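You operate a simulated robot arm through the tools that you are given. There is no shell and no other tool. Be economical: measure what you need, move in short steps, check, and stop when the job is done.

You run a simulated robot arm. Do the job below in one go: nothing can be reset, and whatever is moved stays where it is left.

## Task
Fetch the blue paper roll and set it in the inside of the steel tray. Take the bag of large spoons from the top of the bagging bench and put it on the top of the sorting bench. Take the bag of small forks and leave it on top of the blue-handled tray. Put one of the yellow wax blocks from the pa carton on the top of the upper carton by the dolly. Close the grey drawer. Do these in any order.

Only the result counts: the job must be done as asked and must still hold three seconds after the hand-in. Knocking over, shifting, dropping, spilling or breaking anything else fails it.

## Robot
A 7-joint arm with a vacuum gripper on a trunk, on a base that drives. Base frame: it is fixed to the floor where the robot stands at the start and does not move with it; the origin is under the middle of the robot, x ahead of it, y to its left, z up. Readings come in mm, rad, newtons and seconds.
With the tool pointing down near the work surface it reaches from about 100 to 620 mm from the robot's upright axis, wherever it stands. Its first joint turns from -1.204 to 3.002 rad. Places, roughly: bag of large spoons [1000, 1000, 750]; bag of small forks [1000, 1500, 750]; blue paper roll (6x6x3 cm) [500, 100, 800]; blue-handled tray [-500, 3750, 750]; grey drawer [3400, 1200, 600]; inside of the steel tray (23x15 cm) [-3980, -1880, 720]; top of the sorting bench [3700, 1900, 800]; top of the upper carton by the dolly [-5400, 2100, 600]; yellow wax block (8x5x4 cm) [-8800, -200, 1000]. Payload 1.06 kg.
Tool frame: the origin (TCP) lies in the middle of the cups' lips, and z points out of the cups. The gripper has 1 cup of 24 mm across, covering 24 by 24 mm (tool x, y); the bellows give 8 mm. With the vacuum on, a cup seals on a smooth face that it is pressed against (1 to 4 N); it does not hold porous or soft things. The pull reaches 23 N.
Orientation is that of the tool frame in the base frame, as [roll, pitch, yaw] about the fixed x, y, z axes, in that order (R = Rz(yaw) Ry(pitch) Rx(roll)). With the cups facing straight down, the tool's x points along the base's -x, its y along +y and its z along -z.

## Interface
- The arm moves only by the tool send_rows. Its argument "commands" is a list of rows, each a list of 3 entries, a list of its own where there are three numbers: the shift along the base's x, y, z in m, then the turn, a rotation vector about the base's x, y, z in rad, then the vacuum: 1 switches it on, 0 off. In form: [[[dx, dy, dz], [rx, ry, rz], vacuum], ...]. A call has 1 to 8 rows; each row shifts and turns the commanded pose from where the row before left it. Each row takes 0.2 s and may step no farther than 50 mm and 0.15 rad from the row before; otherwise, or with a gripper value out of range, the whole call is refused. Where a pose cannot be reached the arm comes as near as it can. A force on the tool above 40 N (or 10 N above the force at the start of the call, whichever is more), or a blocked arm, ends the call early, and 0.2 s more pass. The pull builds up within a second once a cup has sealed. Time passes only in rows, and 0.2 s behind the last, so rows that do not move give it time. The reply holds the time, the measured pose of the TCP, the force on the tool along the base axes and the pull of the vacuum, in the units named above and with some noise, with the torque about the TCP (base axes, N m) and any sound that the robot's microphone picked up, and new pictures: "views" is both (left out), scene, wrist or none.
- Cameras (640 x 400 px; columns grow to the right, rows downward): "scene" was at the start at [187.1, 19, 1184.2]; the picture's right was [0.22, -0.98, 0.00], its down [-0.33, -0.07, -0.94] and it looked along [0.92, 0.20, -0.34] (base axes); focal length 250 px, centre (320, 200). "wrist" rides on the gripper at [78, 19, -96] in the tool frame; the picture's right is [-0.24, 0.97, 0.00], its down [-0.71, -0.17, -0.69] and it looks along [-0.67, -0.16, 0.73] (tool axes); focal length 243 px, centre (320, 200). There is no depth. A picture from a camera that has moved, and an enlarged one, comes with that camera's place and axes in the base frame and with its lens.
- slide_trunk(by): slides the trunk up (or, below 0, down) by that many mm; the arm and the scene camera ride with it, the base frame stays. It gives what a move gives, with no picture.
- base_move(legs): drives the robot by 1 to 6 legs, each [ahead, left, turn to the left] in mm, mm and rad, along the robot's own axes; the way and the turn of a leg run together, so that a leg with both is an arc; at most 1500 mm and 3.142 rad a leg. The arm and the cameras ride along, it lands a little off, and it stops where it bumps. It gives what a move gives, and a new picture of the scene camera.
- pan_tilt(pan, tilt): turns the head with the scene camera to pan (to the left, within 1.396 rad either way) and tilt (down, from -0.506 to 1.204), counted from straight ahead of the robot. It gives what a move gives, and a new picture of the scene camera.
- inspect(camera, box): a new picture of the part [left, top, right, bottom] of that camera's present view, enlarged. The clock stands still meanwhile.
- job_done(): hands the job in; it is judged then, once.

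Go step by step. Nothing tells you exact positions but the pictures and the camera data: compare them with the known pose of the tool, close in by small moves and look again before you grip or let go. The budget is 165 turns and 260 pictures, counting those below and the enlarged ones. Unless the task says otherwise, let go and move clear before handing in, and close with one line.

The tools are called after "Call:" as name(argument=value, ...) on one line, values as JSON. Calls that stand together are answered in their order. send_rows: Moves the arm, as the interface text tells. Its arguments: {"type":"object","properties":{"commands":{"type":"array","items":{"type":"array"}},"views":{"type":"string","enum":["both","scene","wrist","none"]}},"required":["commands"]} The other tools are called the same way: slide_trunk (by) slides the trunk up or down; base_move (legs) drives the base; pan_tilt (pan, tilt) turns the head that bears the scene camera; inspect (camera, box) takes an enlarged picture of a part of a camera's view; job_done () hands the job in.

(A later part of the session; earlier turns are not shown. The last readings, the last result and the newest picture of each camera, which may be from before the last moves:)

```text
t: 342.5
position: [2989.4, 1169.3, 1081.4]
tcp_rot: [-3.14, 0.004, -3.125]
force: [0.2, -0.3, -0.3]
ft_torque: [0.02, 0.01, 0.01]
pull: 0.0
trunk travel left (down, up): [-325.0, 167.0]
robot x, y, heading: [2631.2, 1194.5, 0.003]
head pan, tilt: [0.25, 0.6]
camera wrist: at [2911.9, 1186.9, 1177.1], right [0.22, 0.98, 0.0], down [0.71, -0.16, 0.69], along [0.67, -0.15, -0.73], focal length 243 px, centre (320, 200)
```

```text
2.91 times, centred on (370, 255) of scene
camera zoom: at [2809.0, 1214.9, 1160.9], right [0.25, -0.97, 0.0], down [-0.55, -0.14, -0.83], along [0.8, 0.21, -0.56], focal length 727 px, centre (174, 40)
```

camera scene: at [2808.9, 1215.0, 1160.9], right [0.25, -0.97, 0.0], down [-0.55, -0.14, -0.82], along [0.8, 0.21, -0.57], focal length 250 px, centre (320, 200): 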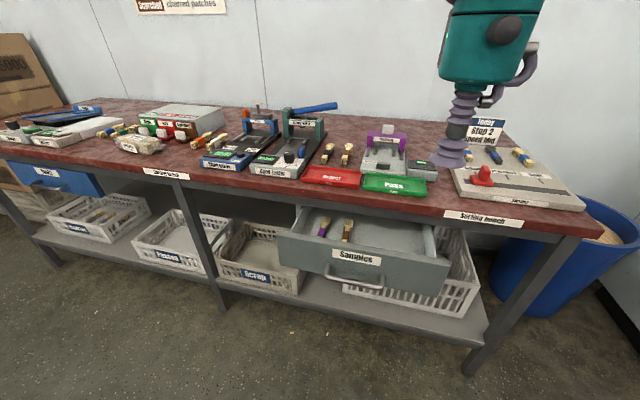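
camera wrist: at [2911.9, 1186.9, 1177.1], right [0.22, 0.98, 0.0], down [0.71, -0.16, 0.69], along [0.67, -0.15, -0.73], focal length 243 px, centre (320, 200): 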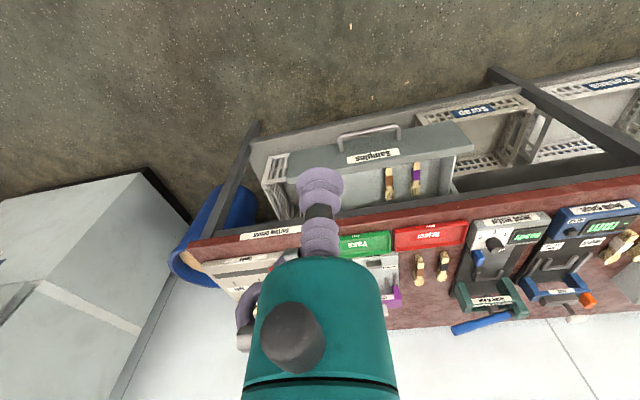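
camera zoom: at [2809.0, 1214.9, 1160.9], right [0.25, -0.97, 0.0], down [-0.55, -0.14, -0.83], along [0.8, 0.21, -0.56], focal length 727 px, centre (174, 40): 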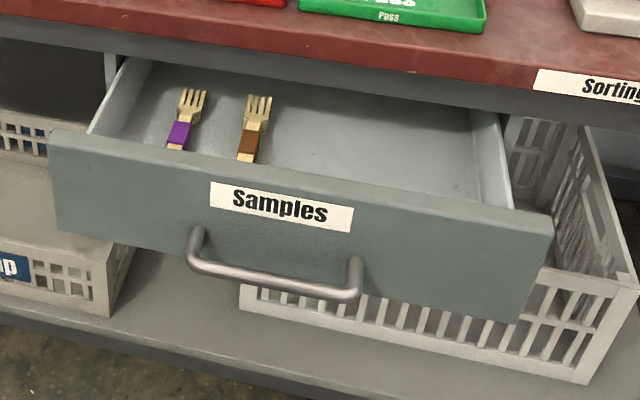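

The drawer face is at x of about 3239, y 1031–1446, z 650–735, with a handle below the label. I'll point the tool forward (+x) and push with the cup on the label at z of about 715. First I'll align and rotate the tool up high.

Call:
base_move(legs=[[-80, 66, 0]])

Call:
send_rows(commands=[[[0.025, 0, 0], [0, -0.15, 0], 0], [[0.025, 0, 0], [0, -0.15, 0], 0], [[0.025, 0, 0], [0, -0.15, 0], 0], [[0.025, 0, 0], [0, -0.15, 0], 0], [[0.025, 0, 0], [0, -0.15, 0], 0]], views="scene")

```text
t: 343.7
position: [2911.9, 1234.5, 1083.0]
tcp_rot: [-3.139, 0.004, -3.126]
force: [0.6, -0.5, -1.1]
ft_torque: [0.0, -0.02, 0.0]
pull: 0.0
trunk travel left (down, up): [-325.0, 167.0]
robot x, y, heading: [2545.0, 1254.8, 0.0]
head pan, tilt: [0.25, 0.6]
camera scene: at [2729.2, 1280.8, 1160.9], right [0.25, -0.97, 0.0], down [-0.55, -0.14, -0.83], along [0.8, 0.21, -0.56], focal length 250 px, centre (320, 200)
```

scene: 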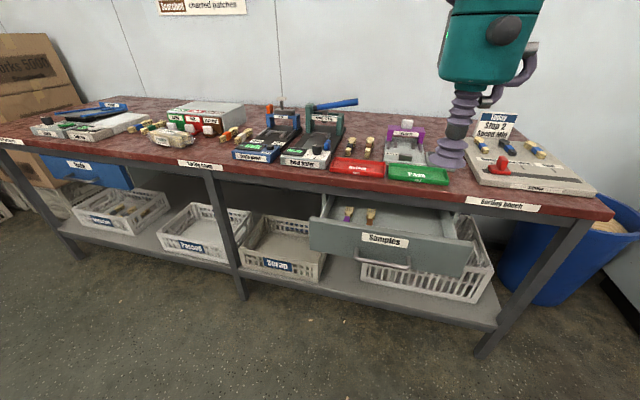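

```text
t: 344.9
position: [3037.5, 1233.6, 1083.1]
tcp_rot: [-3.128, 0.756, -3.123]
force: [-1.4, -0.3, 0.3]
ft_torque: [0.0, -0.04, -0.01]
pull: 0.0
trunk travel left (down, up): [-325.0, 167.0]
robot x, y, heading: [2547.5, 1257.6, 0.001]
head pan, tilt: [0.25, 0.6]
camera scene: at [2729.6, 1280.4, 1160.9], right [0.25, -0.97, 0.0], down [-0.55, -0.14, -0.83], along [0.8, 0.21, -0.56], focal length 250 px, centre (320, 200)
```

scene: 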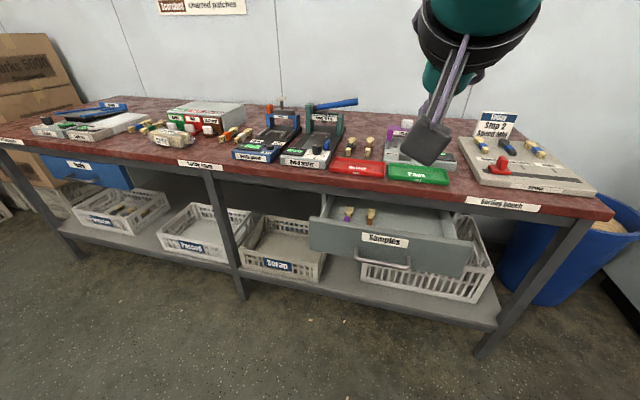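

Rotating works. I'll finish the turn to horizontal.

Call:
send_rows(commands=[[[0.016, 0, -0.01], [0, -0.14, 0], 0], [[0.016, 0, -0.01], [0, -0.14, 0], 0], [[0.016, 0, -0.01], [0, -0.14, 0], 0], [[0.016, 0, -0.01], [0, -0.14, 0], 0], [[0.016, 0, -0.01], [0, -0.13, 0], 0], [[0, 0, 0], [0, -0.12, 0], 0]], views="both")

```text
t: 346.3
position: [3115.3, 1235.6, 1031.4]
tcp_rot: [-1.939, 1.556, -1.942]
force: [0.6, 0.0, 0.0]
ft_torque: [0.0, -0.04, -0.01]
pull: 0.0
trunk travel left (down, up): [-325.0, 167.0]
robot x, y, heading: [2549.3, 1256.3, -0.001]
head pan, tilt: [0.25, 0.6]
camera scene: at [2729.1, 1281.1, 1161.0], right [0.25, -0.97, 0.0], down [-0.55, -0.14, -0.83], along [0.8, 0.21, -0.56], focal length 250 px, centre (320, 200)
camera wrist: at [3020.1, 1253.1, 953.4], right [0.0, 0.98, 0.22], down [-0.68, -0.16, 0.71], along [0.73, -0.15, 0.66], focal length 243 px, centre (320, 200)
```

scene: 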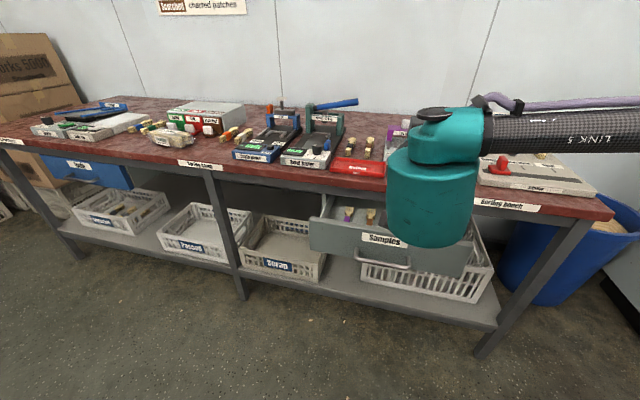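
wrist: 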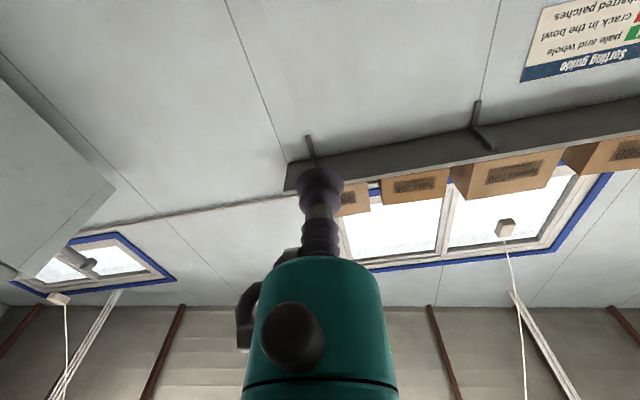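

The tool is horizontal. I'll lower the trunk to bring the cup to label height.

Call:
slide_trunk(by=-316)

Call:
send_rows(commands=[[[0, 0, 0], [0, 0, 0], 0]], views="both")

```text
t: 349.5
position: [3116.3, 1234.3, 714.5]
tcp_rot: [-2.06, 1.555, -2.059]
force: [-0.9, -0.7, -0.1]
ft_torque: [0.0, 0.01, 0.0]
pull: 0.1
trunk travel left (down, up): [-9.0, 483.0]
robot x, y, heading: [2543.3, 1261.3, -0.001]
head pan, tilt: [0.25, 0.6]
```

```text
t: 349.9
position: [3116.1, 1235.5, 716.1]
tcp_rot: [-2.074, 1.554, -2.072]
force: [0.1, 0.8, 0.5]
ft_torque: [0.01, 0.0, 0.02]
pull: 0.1
trunk travel left (down, up): [-9.0, 483.0]
robot x, y, heading: [2546.1, 1258.1, -0.001]
head pan, tilt: [0.25, 0.6]
camera scene: at [2821.4, 1280.7, 836.9], right [0.25, -0.97, 0.0], down [-0.55, -0.14, -0.83], along [0.8, 0.21, -0.56], focal length 250 px, centre (320, 200)
camera wrist: at [3020.1, 1252.4, 637.9], right [0.0, 0.98, 0.22], down [-0.68, -0.16, 0.72], along [0.73, -0.15, 0.66], focal length 243 px, centre (320, 200)
```

scene: 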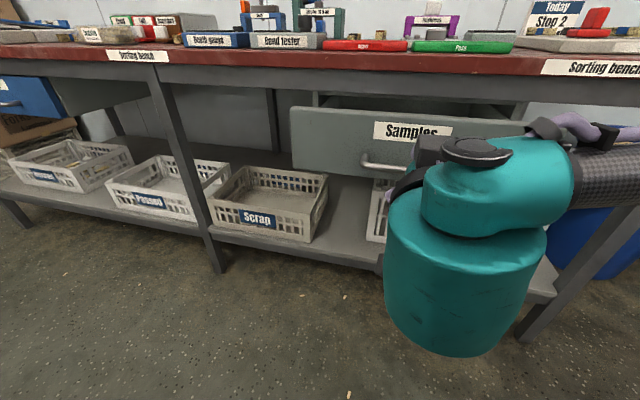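
wrist: 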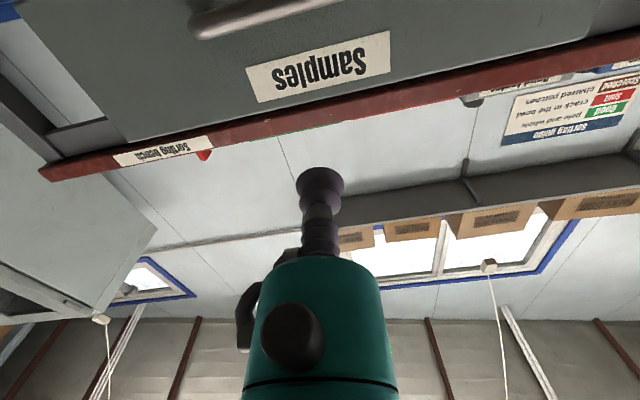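

The cup is nearly level with the label. I'll lower 9 mm, drive 90 mm closer and then push with the arm in steps.

Call:
send_rows(commands=[[[-0.03, 0.003, -0.009], [0, 0, 0], 0], [[-0.03, 0, 0], [0, 0, 0], 0]], views="none")

Call:
base_move(legs=[[145, 0, 0]])

```text
t: 350.5
position: [3055.6, 1238.2, 705.9]
tcp_rot: [-2.039, 1.553, -2.04]
force: [-0.3, 0.1, -1.1]
ft_torque: [-0.01, -0.03, 0.03]
pull: 0.0
trunk travel left (down, up): [-9.0, 483.0]
robot x, y, heading: [2549.6, 1261.2, -0.001]
head pan, tilt: [0.25, 0.6]
```

```text
t: 351.8
position: [3202.6, 1238.2, 707.1]
tcp_rot: [-2.06, 1.555, -2.06]
force: [0.7, 0.0, 0.4]
ft_torque: [0.0, -0.02, 0.0]
pull: 0.0
trunk travel left (down, up): [-9.0, 483.0]
robot x, y, heading: [2690.7, 1263.8, 0.002]
head pan, tilt: [0.25, 0.6]
camera scene: at [2966.3, 1280.6, 836.9], right [0.25, -0.97, 0.0], down [-0.55, -0.14, -0.83], along [0.8, 0.2, -0.56], focal length 250 px, centre (320, 200)
```

scene: 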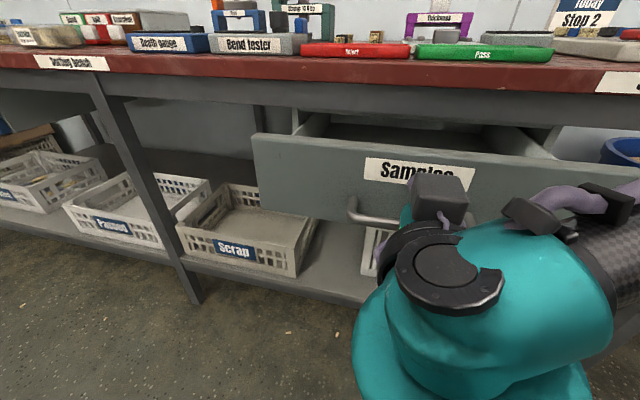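

Now I'll advance until the cup touches the drawer front.

Call:
send_rows(commands=[[[0.015, 0, 0], [0, 0, 0], 0], [[0.01, 0, 0], [0, 0, 0], 0], [[0.008, 0, 0], [0, 0, 0], 0], [[0.008, 0, 0], [0, 0, 0], 0]], views="wrist")

```text
t: 352.8
position: [3243.8, 1237.1, 707.4]
tcp_rot: [-2.065, 1.555, -2.067]
force: [-0.3, -0.3, -0.1]
ft_torque: [-0.01, 0.01, 0.01]
pull: 0.1
trunk travel left (down, up): [-9.0, 483.0]
robot x, y, heading: [2693.8, 1261.5, -0.004]
head pan, tilt: [0.25, 0.6]
camera wrist: at [3146.8, 1255.6, 628.8], right [0.0, 0.98, 0.22], down [-0.68, -0.16, 0.72], along [0.73, -0.15, 0.66], focal length 243 px, centre (320, 200)
```

wrist: 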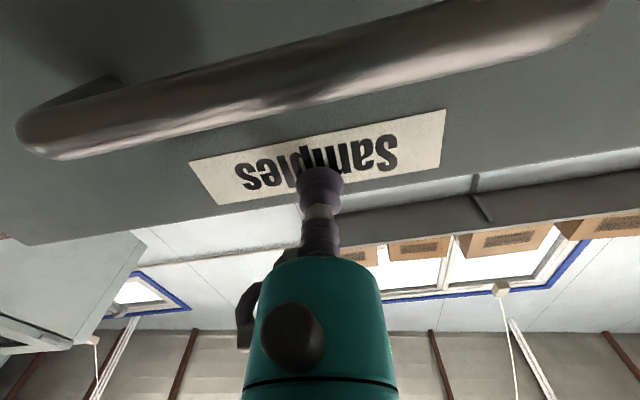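

Just short of contact, so I'll keep pushing in small steps.

Call:
send_rows(commands=[[[0.008, 0, -0.002], [0, 0, 0], 0], [[0.008, 0, -0.001], [0, 0, 0], 0], [[0.01, 0, 0], [0, 0, 0], 0], [[0.01, 0, 0], [0, 0, 0], 0]], views="wrist")

```text
t: 353.8
position: [3278.2, 1237.7, 702.6]
tcp_rot: [-2.056, 1.556, -2.056]
force: [-0.6, 0.4, -0.5]
ft_torque: [0.0, 0.04, 0.02]
pull: 0.2
trunk travel left (down, up): [-9.0, 483.0]
robot x, y, heading: [2693.2, 1258.3, -0.003]
head pan, tilt: [0.25, 0.6]
camera wrist: at [3182.8, 1256.2, 625.5], right [0.0, 0.98, 0.22], down [-0.68, -0.16, 0.72], along [0.73, -0.15, 0.66], focal length 243 px, centre (320, 200)
```

wrist: 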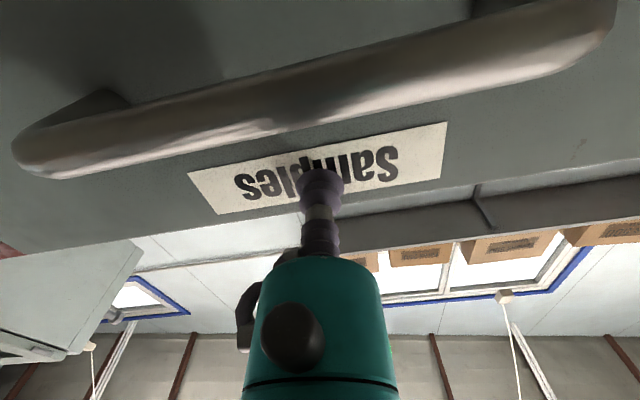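

The label's size stays the same, so the drawer is sliding in under light force. I'll continue until it stops.

Call:
send_rows(commands=[[[0.015, 0, 0], [0, 0, 0], 0], [[0.015, 0, 0], [0, 0, 0], 0], [[0.012, 0, 0], [0, 0, 0], 0], [[0.01, 0, 0], [0, 0, 0], 0]], views="both")

```text
t: 354.8
position: [3332.5, 1237.7, 703.7]
tcp_rot: [-2.046, 1.555, -2.047]
force: [-1.0, 0.0, -0.3]
ft_torque: [0.03, 0.02, 0.02]
pull: 0.0
trunk travel left (down, up): [-9.0, 483.0]
robot x, y, heading: [2692.4, 1262.6, -0.005]
head pan, tilt: [0.25, 0.6]
camera scene: at [2966.3, 1280.6, 836.9], right [0.25, -0.97, 0.0], down [-0.55, -0.14, -0.83], along [0.8, 0.2, -0.56], focal length 250 px, centre (320, 200)
camera wrist: at [3234.4, 1256.2, 625.5], right [0.0, 0.98, 0.22], down [-0.68, -0.16, 0.72], along [0.73, -0.15, 0.66], focal length 243 px, centre (320, 200)
```

scene: 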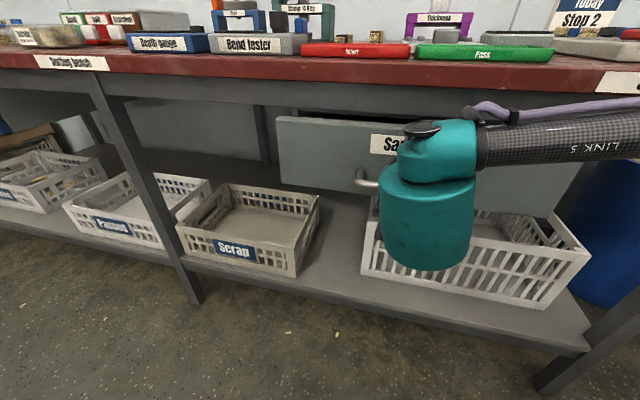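
wrist: 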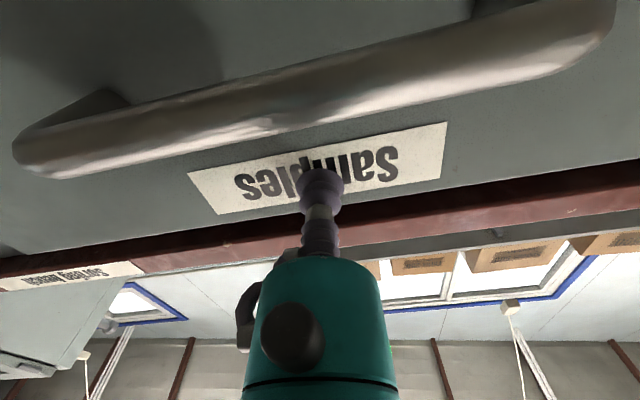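

It's sliding well, so I'll push further.

Call:
send_rows(commands=[[[0.012, 0, 0], [0, 0, 0], 0], [[0.01, 0, 0], [0, 0, 0], 0], [[0.01, 0, 0], [0, 0, 0], 0], [[0.01, 0, 0], [0, 0, 0], 0]], views="both")

```text
t: 355.8
position: [3373.0, 1237.5, 701.7]
tcp_rot: [-2.055, 1.555, -2.057]
force: [0.1, -0.8, 1.0]
ft_torque: [0.0, 0.0, -0.03]
pull: 0.1
trunk travel left (down, up): [-9.0, 483.0]
robot x, y, heading: [2691.6, 1258.6, 0.004]
head pan, tilt: [0.25, 0.6]
camera scene: at [2966.4, 1280.6, 836.9], right [0.25, -0.97, 0.0], down [-0.55, -0.14, -0.83], along [0.8, 0.2, -0.56], focal length 250 px, centre (320, 200)
camera wrist: at [3276.6, 1256.0, 625.5], right [0.0, 0.98, 0.22], down [-0.68, -0.16, 0.72], along [0.73, -0.15, 0.66], focal length 243 px, centre (320, 200)
```

scene: 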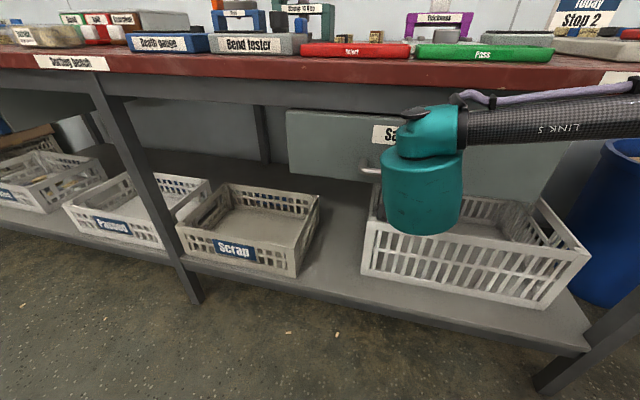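
wrist: 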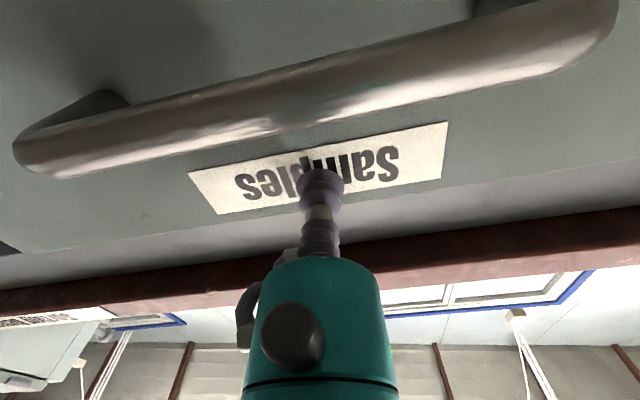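

Still sliding. I'll use small steps and watch the force.

Call:
send_rows(commands=[[[0.008, 0, -0.001], [0, 0, 0], 0], [[0.008, 0, -0.001], [0, 0, 0], 0], [[0.006, 0, 0], [0, 0, 0], 0]], views="both")

```text
t: 356.6
position: [3394.1, 1237.3, 701.2]
tcp_rot: [-2.056, 1.555, -2.059]
force: [-9.3, -2.2, 0.4]
ft_torque: [-0.01, 0.01, 0.02]
pull: 0.0
trunk travel left (down, up): [-9.0, 483.0]
robot x, y, heading: [2690.2, 1257.7, 0.005]
head pan, tilt: [0.25, 0.6]
camera scene: at [2965.6, 1280.4, 837.1], right [0.25, -0.97, 0.0], down [-0.55, -0.14, -0.83], along [0.8, 0.2, -0.56], focal length 250 px, centre (320, 200)
camera wrist: at [3297.7, 1255.8, 623.7], right [0.0, 0.98, 0.22], down [-0.68, -0.16, 0.72], along [0.73, -0.15, 0.66], focal length 243 px, centre (320, 200)
```

scene: 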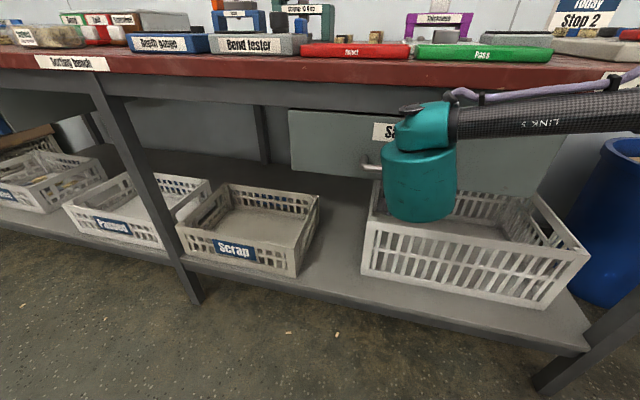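
wrist: 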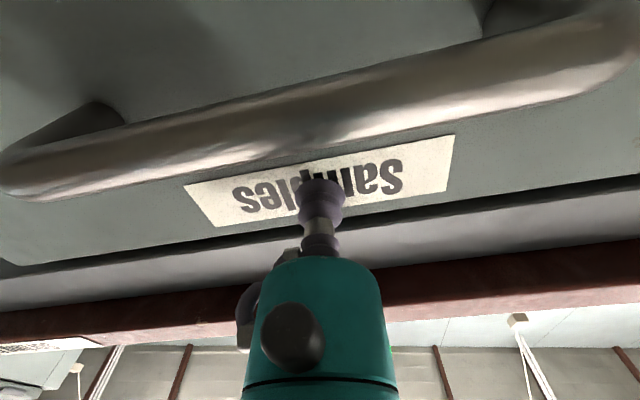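

There's 9 N of resistance, so the stop is reached. One more small push will make sure.

Call:
send_rows(commands=[[[0.003, 0, 0], [0, 0, 0], 0], [[0.002, 0, 0], [0, 0, 0], 0]], views="none")

```text
t: 357.1
position: [3395.3, 1237.9, 701.3]
tcp_rot: [-2.173, 1.552, -2.173]
force: [-22.2, -5.0, 4.5]
ft_torque: [0.09, 0.13, 0.17]
pull: 0.1
trunk travel left (down, up): [-9.0, 483.0]
robot x, y, heading: [2694.6, 1259.6, 0.002]
head pan, tilt: [0.25, 0.6]
stopped in row 2: the force on the tool passed its limit at 43 N (the readings are from after the stop); the commanded pose is now the measured one
```

The drawer is firmly against its stop. I'll pull back and check it.

Call:
send_rows(commands=[[[-0.005, 0, 0], [0, 0, 0], 0], [[-0.02, 0, 0], [0, 0, 0], 0], [[-0.03, 0, 0], [0, 0, 0], 0], [[-0.04, 0, 0], [0, 0, 0], 0], [[-0.04, 0, 0], [0, 0, 0], 0], [[-0.04, 0, 0], [0, 0, 0], 0]], views="none")

Call:
base_move(legs=[[-400, 0, 0]])

Call:
slide_trunk(by=316)

Call:
pan_tilt(pan=0.1, tilt=0.45)

```text
t: 358.6
position: [3221.0, 1237.3, 699.1]
tcp_rot: [-2.226, 1.55, -2.228]
force: [-0.4, -1.3, 0.1]
ft_torque: [0.0, 0.0, -0.01]
pull: 0.1
trunk travel left (down, up): [-9.0, 483.0]
robot x, y, heading: [2688.7, 1257.6, -0.0]
head pan, tilt: [0.25, 0.6]
```

```text
t: 361.1
position: [2821.1, 1236.5, 699.4]
tcp_rot: [-2.262, 1.552, -2.264]
force: [-0.2, 1.0, -0.6]
ft_torque: [0.02, 0.03, 0.02]
pull: 0.1
trunk travel left (down, up): [-9.0, 483.0]
robot x, y, heading: [2292.8, 1262.7, 0.002]
head pan, tilt: [0.25, 0.6]
camera scene: at [2564.7, 1280.1, 836.9], right [0.25, -0.97, 0.0], down [-0.55, -0.14, -0.83], along [0.8, 0.2, -0.56], focal length 250 px, centre (320, 200)
```

scene: 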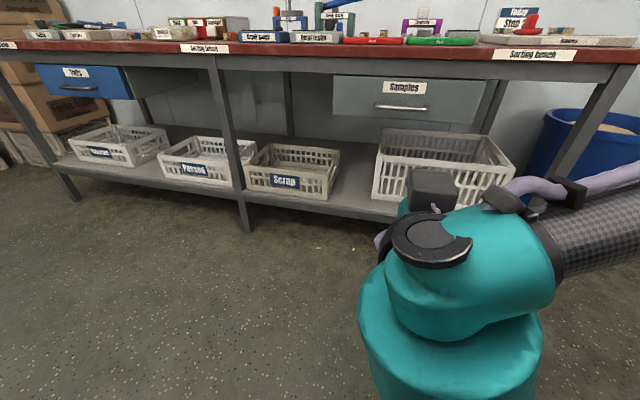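

```text
t: 364.2
position: [2819.9, 1237.1, 1014.9]
tcp_rot: [-2.266, 1.551, -2.265]
force: [0.6, 0.0, -0.3]
ft_torque: [0.04, -0.01, -0.01]
pull: 0.0
trunk travel left (down, up): [-325.0, 167.0]
robot x, y, heading: [2291.8, 1260.7, 0.001]
head pan, tilt: [0.25, 0.6]
```

```text
t: 364.9
position: [2819.7, 1238.1, 1015.0]
tcp_rot: [-2.263, 1.552, -2.264]
force: [1.2, -0.7, 0.0]
ft_torque: [0.01, 0.01, 0.01]
pull: 0.2
trunk travel left (down, up): [-325.0, 167.0]
robot x, y, heading: [2288.1, 1255.9, 0.0]
head pan, tilt: [0.099, 0.45]
camera scene: at [2478.6, 1267.5, 1174.4], right [0.1, -1.0, 0.0], down [-0.43, -0.04, -0.9], along [0.9, 0.09, -0.44], focal length 250 px, centre (320, 200)
```

scene: 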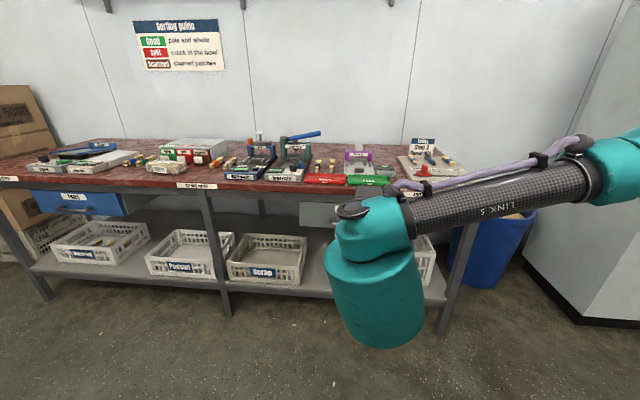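

The drawer is closed. I'll turn the tool back down and head for the bag of forks.

Call:
send_rows(commands=[[[-0.01, 0, 0.01], [0, 0.145, 0], 0], [[-0.01, 0, 0.01], [0, 0.145, 0], 0], [[-0.01, 0, 0.01], [0, 0.145, 0], 0], [[-0.015, 0, 0.01], [0, 0.145, 0], 0], [[-0.015, 0, 0.01], [0, 0.145, 0], 0], [[-0.015, 0, 0.01], [0, 0.145, 0], 0]], views="none")

Call:
send_rows(commands=[[[-0.015, 0, 0.005], [0, 0.14, 0], 0], [[-0.02, 0, 0.005], [0, 0.14, 0], 0], [[-0.02, 0, 0.005], [0, 0.14, 0], 0], [[-0.02, 0, 0], [0, 0.14, 0], 0], [[-0.02, 0, 0], [0, 0.122, 0], 0]], views="none")

```text
t: 366.3
position: [2744.8, 1237.7, 1075.5]
tcp_rot: [-3.126, 0.687, -3.121]
force: [0.0, -1.2, 0.2]
ft_torque: [0.02, 0.0, -0.02]
pull: 0.0
trunk travel left (down, up): [-325.0, 167.0]
robot x, y, heading: [2292.8, 1259.6, -0.004]
head pan, tilt: [0.099, 0.45]
```

```text
t: 367.5
position: [2650.5, 1236.5, 1089.9]
tcp_rot: [-3.14, 0.003, -3.127]
force: [-0.2, 0.1, 0.4]
ft_torque: [0.0, 0.0, 0.02]
pull: 0.0
trunk travel left (down, up): [-325.0, 167.0]
robot x, y, heading: [2291.5, 1261.4, 0.0]
head pan, tilt: [0.099, 0.45]
```

Now I'll turn round and approach the forks bag on the bagging bench.

Call:
base_move(legs=[[0, 0, 3.14], [300, -190, 0], [490, 0, 0]])

Call:
pan_tilt(pan=0.2, tilt=0.7)

Call:
send_rows(commands=[[[0, 0, 0], [0, 0, 0], 0]], views="wrist")

```text
t: 379.6
position: [1140.9, 1476.8, 1089.7]
tcp_rot: [-3.139, 0.006, 0.01]
force: [0.0, 0.0, -0.3]
ft_torque: [-0.01, 0.04, -0.03]
pull: 0.0
trunk travel left (down, up): [-325.0, 167.0]
robot x, y, heading: [1498.9, 1453.6, 3.133]
head pan, tilt: [0.099, 0.45]
camera scene: at [1313.3, 1443.0, 1174.4], right [-0.09, 1.0, 0.0], down [0.43, 0.04, -0.9], along [-0.9, -0.08, -0.44], focal length 250 px, centre (320, 200)
```

scene: 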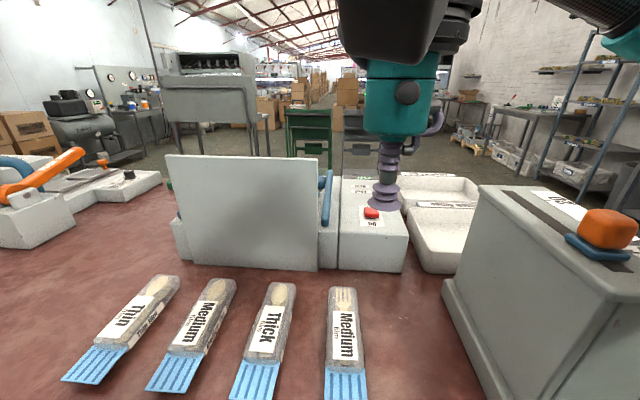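

```text
t: 380.4
position: [1140.8, 1477.0, 1089.2]
tcp_rot: [-3.139, 0.006, 0.011]
force: [-0.1, -0.5, -0.1]
ft_torque: [-0.02, 0.0, 0.01]
pull: 0.1
trunk travel left (down, up): [-325.0, 167.0]
robot x, y, heading: [1502.7, 1455.0, 3.132]
head pan, tilt: [0.201, 0.7]
camera scene: at [1321.7, 1435.1, 1152.3], right [-0.19, 0.98, 0.0], down [0.63, 0.12, -0.77], along [-0.75, -0.15, -0.64], focal length 250 px, centre (320, 200)
```

scene: 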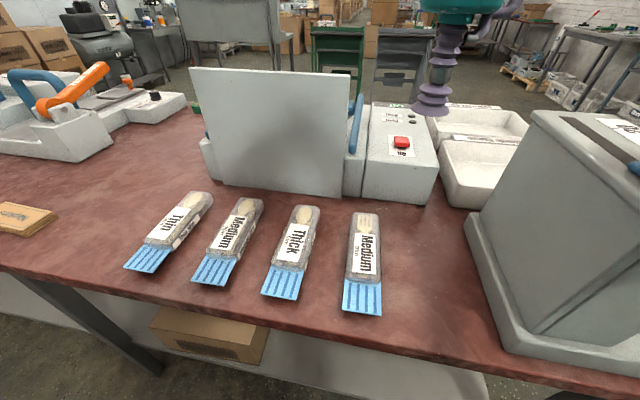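

```text
t: 380.8
position: [1141.8, 1477.1, 1089.0]
tcp_rot: [-3.14, 0.006, 0.01]
force: [0.3, -1.0, -0.2]
ft_torque: [-0.02, 0.01, 0.01]
pull: 0.1
trunk travel left (down, up): [-325.0, 167.0]
robot x, y, heading: [1498.7, 1452.4, 3.138]
head pan, tilt: [0.201, 0.7]
camera wrist: at [1220.8, 1458.6, 1184.7], right [-0.23, -0.97, 0.0], down [-0.71, 0.16, 0.69], along [-0.67, 0.16, -0.72], focal length 243 px, centre (320, 200)
```

wrist: 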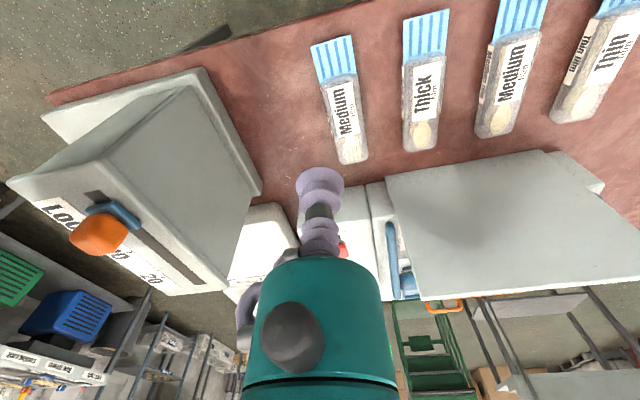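

The forks' label is at [1058, 1456, 824], but my elbow side (+y) would come near the tall machine at y > 1630. I'll approach from the south-east instead, so the elbow stays over the aisle.

Call:
base_move(legs=[[0, 350, 0], [0, 0, -0.68]])

Call:
pan_tilt(pan=0.1, tilt=0.7)

Call:
send_rows(commands=[[[0, 0, 0], [0, 0, 0], 0]], views="wrist")

```text
t: 386.2
position: [1235.9, 1349.9, 1089.5]
tcp_rot: [-3.141, 0.007, -0.671]
force: [-0.5, -0.3, -0.1]
ft_torque: [-0.03, 0.01, -0.01]
pull: 0.1
trunk travel left (down, up): [-325.0, 167.0]
robot x, y, heading: [1499.2, 1103.6, 2.453]
head pan, tilt: [0.201, 0.7]
camera scene: at [1350.1, 1204.2, 1152.3], right [0.47, 0.88, 0.0], down [0.57, -0.3, -0.77], along [-0.68, 0.36, -0.64], focal length 250 px, centre (320, 200)
```

scene: 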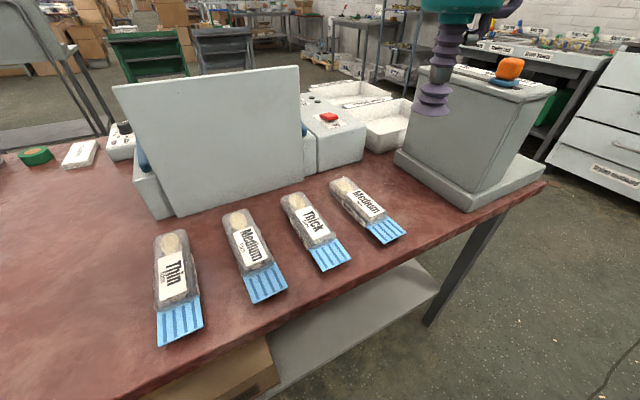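

```text
t: 386.9
position: [1236.8, 1349.1, 1089.5]
tcp_rot: [-3.14, 0.007, -0.671]
force: [-1.3, -0.4, -0.2]
ft_torque: [0.0, -0.02, 0.01]
pull: 0.0
trunk travel left (down, up): [-325.0, 167.0]
robot x, y, heading: [1502.5, 1105.3, 2.455]
head pan, tilt: [0.099, 0.7]
camera scene: at [1354.5, 1211.5, 1152.3], right [0.55, 0.83, 0.0], down [0.54, -0.36, -0.76], along [-0.64, 0.42, -0.64], focal length 250 px, centre (320, 200)
```

scene: 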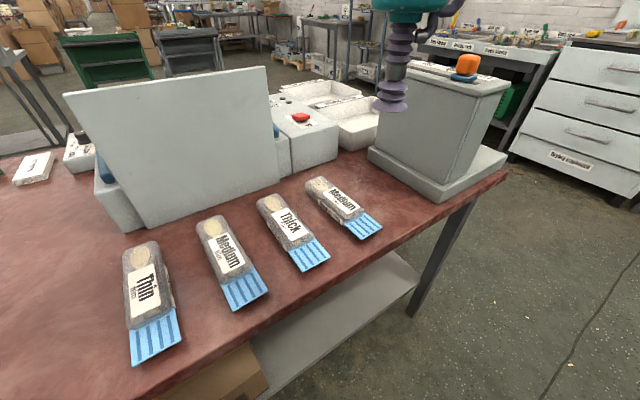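

```text
t: 387.3
position: [1237.6, 1350.7, 1090.1]
tcp_rot: [-3.139, 0.007, -0.671]
force: [-0.2, 0.9, -0.4]
ft_torque: [0.0, 0.01, 0.05]
pull: 0.0
trunk travel left (down, up): [-325.0, 167.0]
robot x, y, heading: [1500.2, 1106.0, 2.453]
head pan, tilt: [0.099, 0.7]
camera wrist: at [1285.4, 1286.1, 1184.7], right [-0.79, -0.61, 0.0], down [-0.44, 0.57, 0.69], along [-0.42, 0.54, -0.72], focal length 243 px, centre (320, 200)
```

wrist: 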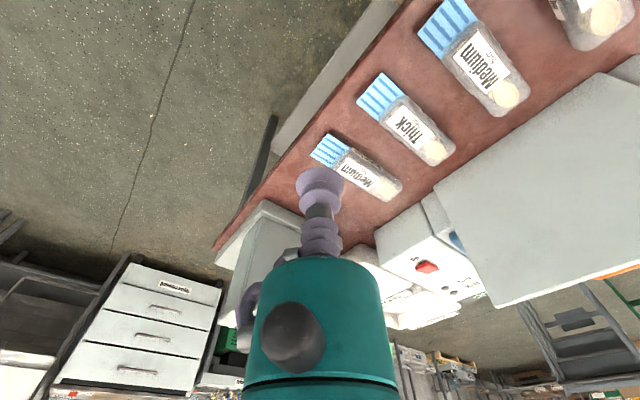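

The label is confirmed at about [1058, 1458, 823]. I'll move above it.

Call:
send_rows(commands=[[[-0.025, 0.015, -0.02], [0, 0, 0], 0], [[-0.026, 0.016, -0.03], [0, 0, 0], 0], [[-0.026, 0.016, -0.03], [0, 0, 0], 0], [[-0.026, 0.016, -0.03], [0, 0, 0], 0], [[-0.026, 0.016, -0.035], [0, 0, 0], 0], [[-0.025, 0.015, -0.035], [0, 0, 0], 0], [[-0.025, 0.014, -0.035], [0, 0, 0], 0]])

```text
t: 388.9
position: [1056.6, 1456.7, 873.0]
tcp_rot: [-3.14, 0.008, -0.672]
force: [-0.1, 0.0, -0.7]
ft_torque: [0.0, -0.01, 0.01]
pull: 0.0
trunk travel left (down, up): [-325.0, 167.0]
robot x, y, heading: [1497.7, 1108.0, 2.454]
head pan, tilt: [0.099, 0.7]
camera scene: at [1354.3, 1211.6, 1152.2], right [0.55, 0.83, 0.0], down [0.54, -0.36, -0.76], along [-0.64, 0.42, -0.64], focal length 250 px, centre (320, 200)
camera wrist: at [1106.0, 1393.4, 968.5], right [-0.79, -0.61, 0.0], down [-0.45, 0.57, 0.69], along [-0.42, 0.54, -0.72], focal length 243 px, centre (320, 200)
```

scene: 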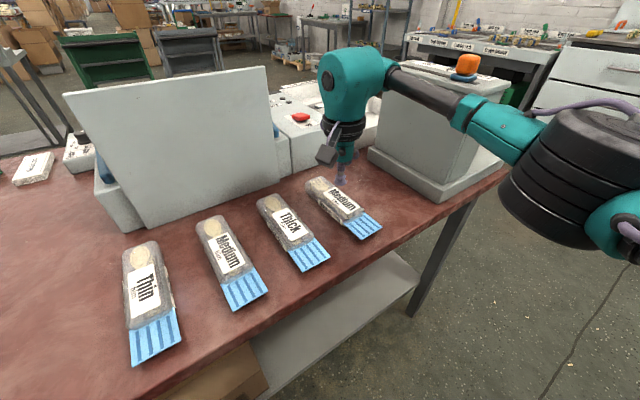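
wrist: 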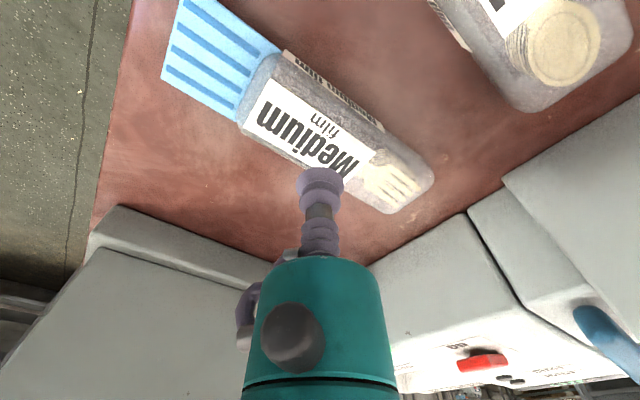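

The label centre is slightly towards +x of the cup. I'll shift 11 mm and lower 18 mm, then check.

Call:
send_rows(commands=[[[0.012, -0.002, -0.018], [0, 0, 0], 0]], views="wrist")

Call:
inspect(camera="scene", box=[280, 140, 400, 250])

```text
t: 389.3
position: [1067.7, 1456.2, 856.0]
tcp_rot: [-3.141, 0.008, -0.671]
force: [-0.6, -0.1, 0.4]
ft_torque: [0.02, -0.01, -0.02]
pull: 0.0
trunk travel left (down, up): [-325.0, 167.0]
robot x, y, heading: [1498.4, 1103.3, 2.455]
head pan, tilt: [0.099, 0.7]
camera wrist: at [1118.4, 1391.9, 951.2], right [-0.79, -0.61, 0.0], down [-0.44, 0.57, 0.69], along [-0.42, 0.54, -0.72], focal length 243 px, centre (320, 200)
```

wrist: 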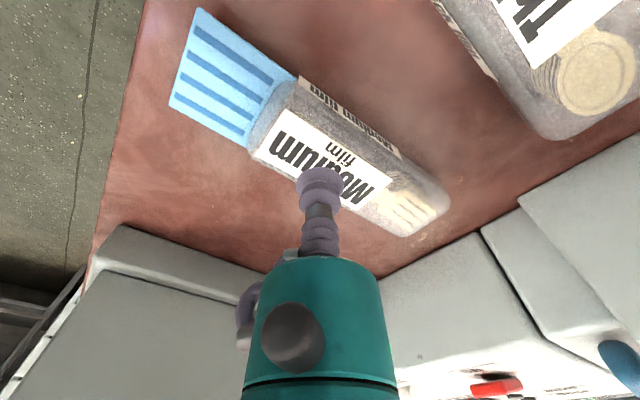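

```text
3.64 times, centred on (340, 195) of scene
camera zoom: at [1354.6, 1211.7, 1152.3], right [0.55, 0.83, 0.0], down [0.54, -0.36, -0.76], along [-0.64, 0.42, -0.64], focal length 909 px, centre (247, 218)
```

zoom: 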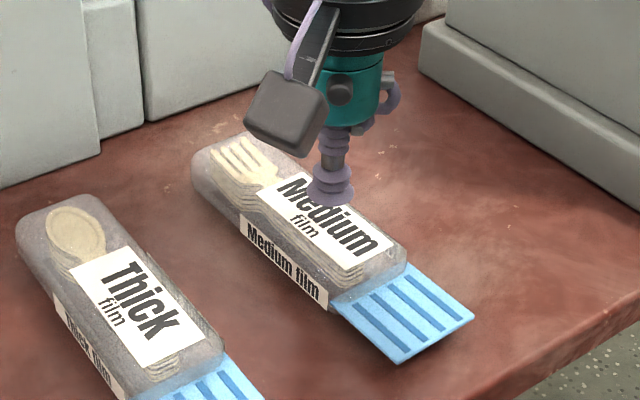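

The label centre is [1065, 1454, 832], nearly under the cup. I'll descend with the vacuum on.

Call:
send_rows(commands=[[[-0.002, -0.003, -0.012], [0, 0, 0], 1], [[0, 0, -0.006], [0, 0, 0], 1], [[0, 0, -0.004], [0, 0, 0], 1], [[0, 0, -0.003], [0, 0, 0], 1], [[0, 0, 0], [0, 0, 0], 1]], views="wrist")

```text
t: 390.5
position: [1067.2, 1452.0, 831.4]
tcp_rot: [-3.14, 0.008, -0.672]
force: [-0.3, 0.0, 0.5]
ft_torque: [-0.04, 0.01, 0.01]
pull: 22.8
trunk travel left (down, up): [-325.0, 167.0]
robot x, y, heading: [1505.2, 1105.3, 2.454]
head pan, tilt: [0.099, 0.7]
camera wrist: at [1116.2, 1389.0, 926.7], right [-0.79, -0.61, 0.0], down [-0.44, 0.57, 0.69], along [-0.42, 0.54, -0.72], focal length 243 px, centre (320, 200)
```

wrist: 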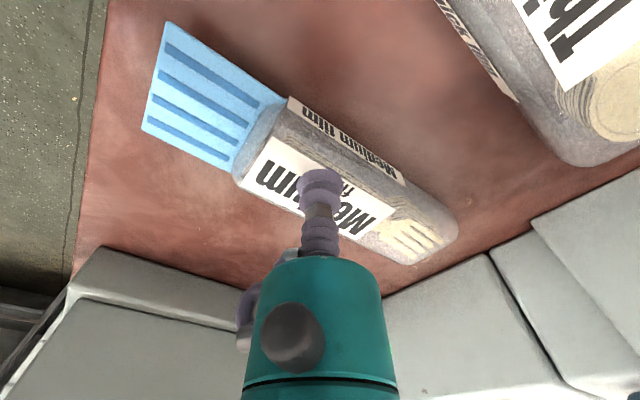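

Sealed. I'll lift and retract towards the robot.

Call:
send_rows(commands=[[[0, 0, 0.006], [0, 0, 0], 1], [[0, 0, 0.015], [0, 0, 0], 1], [[0, 0, 0.035], [0, 0, 0], 1], [[0, 0, 0.045], [0, 0, 0], 1], [[0, 0, 0.045], [0, 0, 0], 1], [[0.025, -0.016, 0.035], [0, 0, 0], 1], [[0.03, -0.02, 0.03], [0, 0, 0], 1], [[0.03, -0.02, 0.03], [0, 0, 0], 1]], views="wrist")

Call:
base_move(legs=[[-350, 0, 0], [0, 0, -0.88]])

```text
t: 392.3
position: [1153.2, 1397.4, 1074.0]
tcp_rot: [-3.14, 0.007, -0.672]
force: [-0.5, 0.2, -0.7]
ft_torque: [-0.02, -0.01, 0.02]
pull: 22.3
trunk travel left (down, up): [-325.0, 167.0]
robot x, y, heading: [1502.1, 1105.4, 2.453]
head pan, tilt: [0.099, 0.7]
camera wrist: at [1202.5, 1332.6, 1167.9], right [-0.79, -0.61, 0.0], down [-0.45, 0.57, 0.69], along [-0.42, 0.54, -0.72], focal length 243 px, centre (320, 200)
```

wrist: 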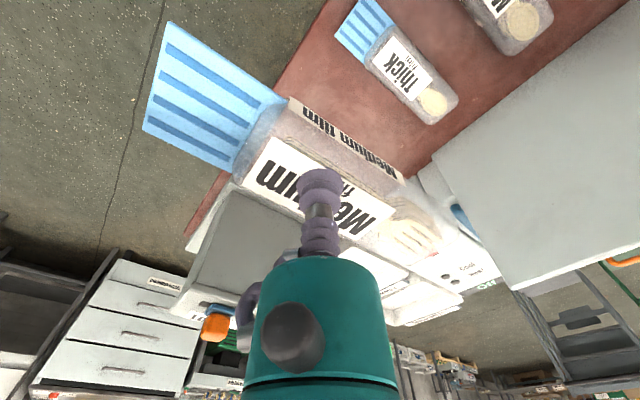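

```text
t: 396.9
position: [1770.6, 1337.3, 1071.1]
tcp_rot: [-3.139, 0.005, -1.548]
force: [-0.4, -1.1, 0.1]
ft_torque: [-0.04, -0.02, -0.01]
pull: 22.4
trunk travel left (down, up): [-325.0, 167.0]
robot x, y, heading: [1771.8, 887.1, 1.578]
head pan, tilt: [0.099, 0.7]
camera scene: at [1758.6, 1063.4, 1152.3], right [0.99, 0.11, 0.0], down [0.07, -0.64, -0.76], along [-0.08, 0.76, -0.64], focal length 250 px, centre (320, 200)
```

scene: 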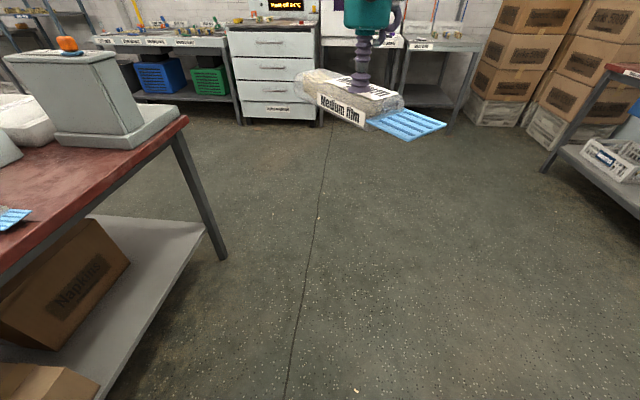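

The forks are held. I'll drive to the wall bench that has the blue-handled tray, around [-500, 3750].

Call:
base_move(legs=[[1500, 0, 0], [150, 0, 0], [0, 1500, 0], [0, 770, 0]])

Call:
pan_tilt(pan=0.35, tilt=0.4)

Call:
pan_tilt(pan=-0.3, tilt=0.4)

```text
t: 424.8
position: [-500.0, 2964.0, 1072.1]
tcp_rot: [-3.141, 0.007, -1.55]
force: [0.1, 0.4, -0.7]
ft_torque: [-0.03, -0.01, -0.02]
pull: 23.0
trunk travel left (down, up): [-325.0, 167.0]
robot x, y, heading: [-502.5, 2504.0, 1.578]
head pan, tilt: [0.099, 0.7]
camera scene: at [-511.8, 2689.0, 1152.3], right [0.99, 0.1, 0.0], down [0.07, -0.64, -0.76], along [-0.08, 0.76, -0.64], focal length 250 px, centre (320, 200)
```

scene: 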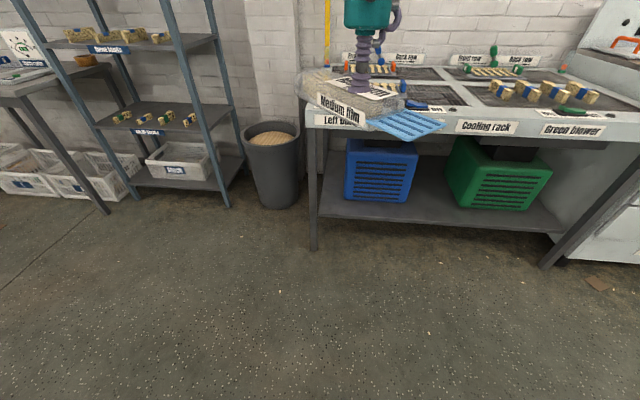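

```text
t: 425.6
position: [-499.0, 2963.5, 1073.5]
tcp_rot: [-3.141, 0.009, -1.55]
force: [0.0, 0.6, -0.5]
ft_torque: [-0.03, 0.01, -0.01]
pull: 22.9
trunk travel left (down, up): [-325.0, 167.0]
robot x, y, heading: [-500.6, 2509.3, 1.574]
head pan, tilt: [0.351, 0.4]
camera scene: at [-535.1, 2691.3, 1179.0], right [0.94, 0.35, 0.0], down [0.14, -0.37, -0.92], along [-0.32, 0.86, -0.39], focal length 250 px, centre (320, 200)
```

scene: 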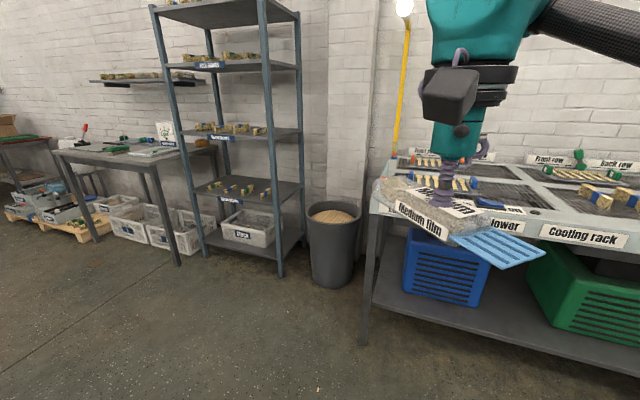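

```text
t: 426.6
position: [-499.0, 2963.6, 1072.5]
tcp_rot: [-3.138, 0.008, -1.55]
force: [-0.3, 0.1, -0.3]
ft_torque: [-0.02, -0.03, -0.01]
pull: 22.5
trunk travel left (down, up): [-325.0, 167.0]
robot x, y, heading: [-500.9, 2510.5, 1.573]
head pan, tilt: [-0.3, 0.4]
camera scene: at [-476.0, 2693.1, 1179.1], right [0.96, -0.29, 0.0], down [-0.11, -0.37, -0.92], along [0.27, 0.88, -0.39], focal length 250 px, centre (320, 200)
```

scene: 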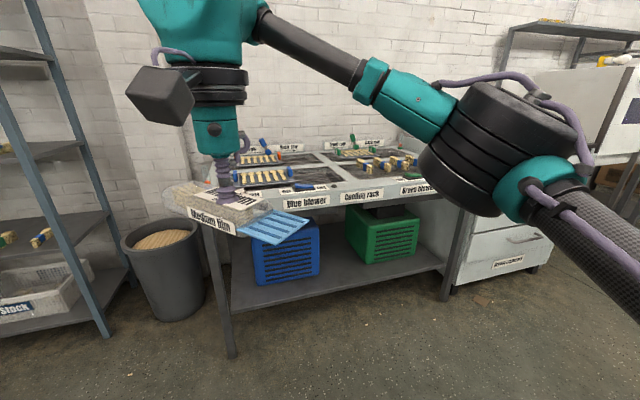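

This is the cooling rack with several trays. I'll raise the trunk and come closer to see which tray has blue handles.

Call:
slide_trunk(by=160)

Call:
base_move(legs=[[450, 0, 0]])

Call:
pan_tilt(pan=-0.3, tilt=0.65)

Call:
pan_tilt(pan=0.35, tilt=0.65)

```text
t: 428.5
position: [-499.1, 2963.5, 1231.5]
tcp_rot: [-3.14, 0.007, -1.55]
force: [-1.5, 0.1, -0.4]
ft_torque: [0.01, 0.0, 0.0]
pull: 22.7
trunk travel left (down, up): [-485.0, 7.0]
robot x, y, heading: [-504.3, 2508.0, 1.572]
head pan, tilt: [-0.3, 0.4]
```

```text
t: 431.2
position: [-499.1, 3415.9, 1232.7]
tcp_rot: [-3.14, 0.003, -1.553]
force: [-0.6, 0.8, -0.1]
ft_torque: [-0.02, -0.04, -0.01]
pull: 23.0
trunk travel left (down, up): [-485.0, 7.0]
robot x, y, heading: [-505.2, 2963.2, 1.573]
head pan, tilt: [-0.3, 0.4]
camera scene: at [-476.5, 3058.7, 1354.5], right [0.96, -0.29, 0.0], down [-0.11, -0.37, -0.92], along [0.27, 0.88, -0.39], focal length 250 px, centre (320, 200)
```

scene: 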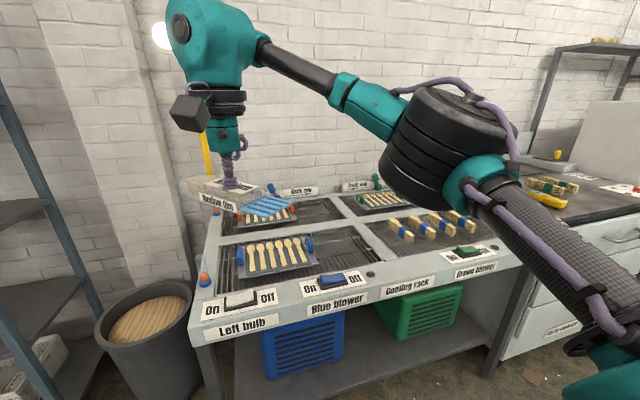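

```text
t: 432.0
position: [-497.7, 3415.3, 1232.2]
tcp_rot: [-3.139, 0.007, -1.554]
force: [1.0, 0.1, -0.1]
ft_torque: [-0.01, -0.01, 0.0]
pull: 22.4
trunk travel left (down, up): [-485.0, 7.0]
robot x, y, heading: [-507.7, 2962.3, 1.573]
head pan, tilt: [-0.3, 0.649]
camera scene: at [-478.2, 3052.6, 1332.1], right [0.96, -0.29, 0.0], down [-0.18, -0.58, -0.8], along [0.23, 0.76, -0.6], focal length 250 px, centre (320, 200)
```

scene: 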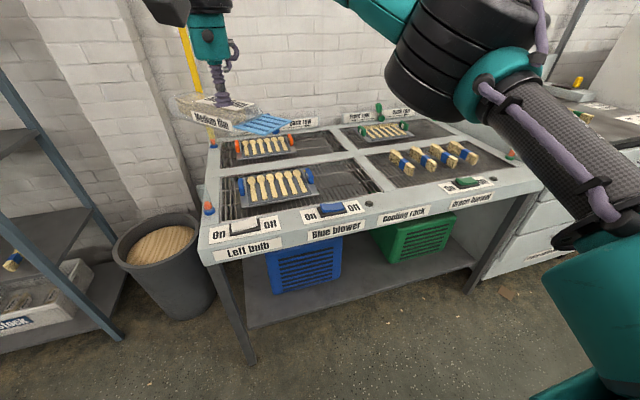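

```text
t: 433.0
position: [-499.1, 3416.1, 1231.2]
tcp_rot: [-3.139, 0.006, -1.554]
force: [-0.3, -0.5, 0.3]
ft_torque: [-0.02, -0.02, -0.02]
pull: 22.7
trunk travel left (down, up): [-485.0, 7.0]
robot x, y, heading: [-503.2, 2959.8, 1.573]
head pan, tilt: [0.351, 0.649]
camera scene: at [-533.7, 3051.1, 1332.0], right [0.94, 0.34, 0.0], down [0.21, -0.57, -0.8], along [-0.27, 0.75, -0.6], focal length 250 px, centre (320, 200)
```

scene: 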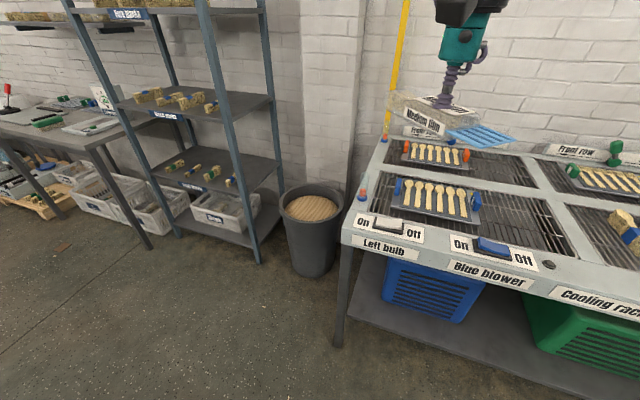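

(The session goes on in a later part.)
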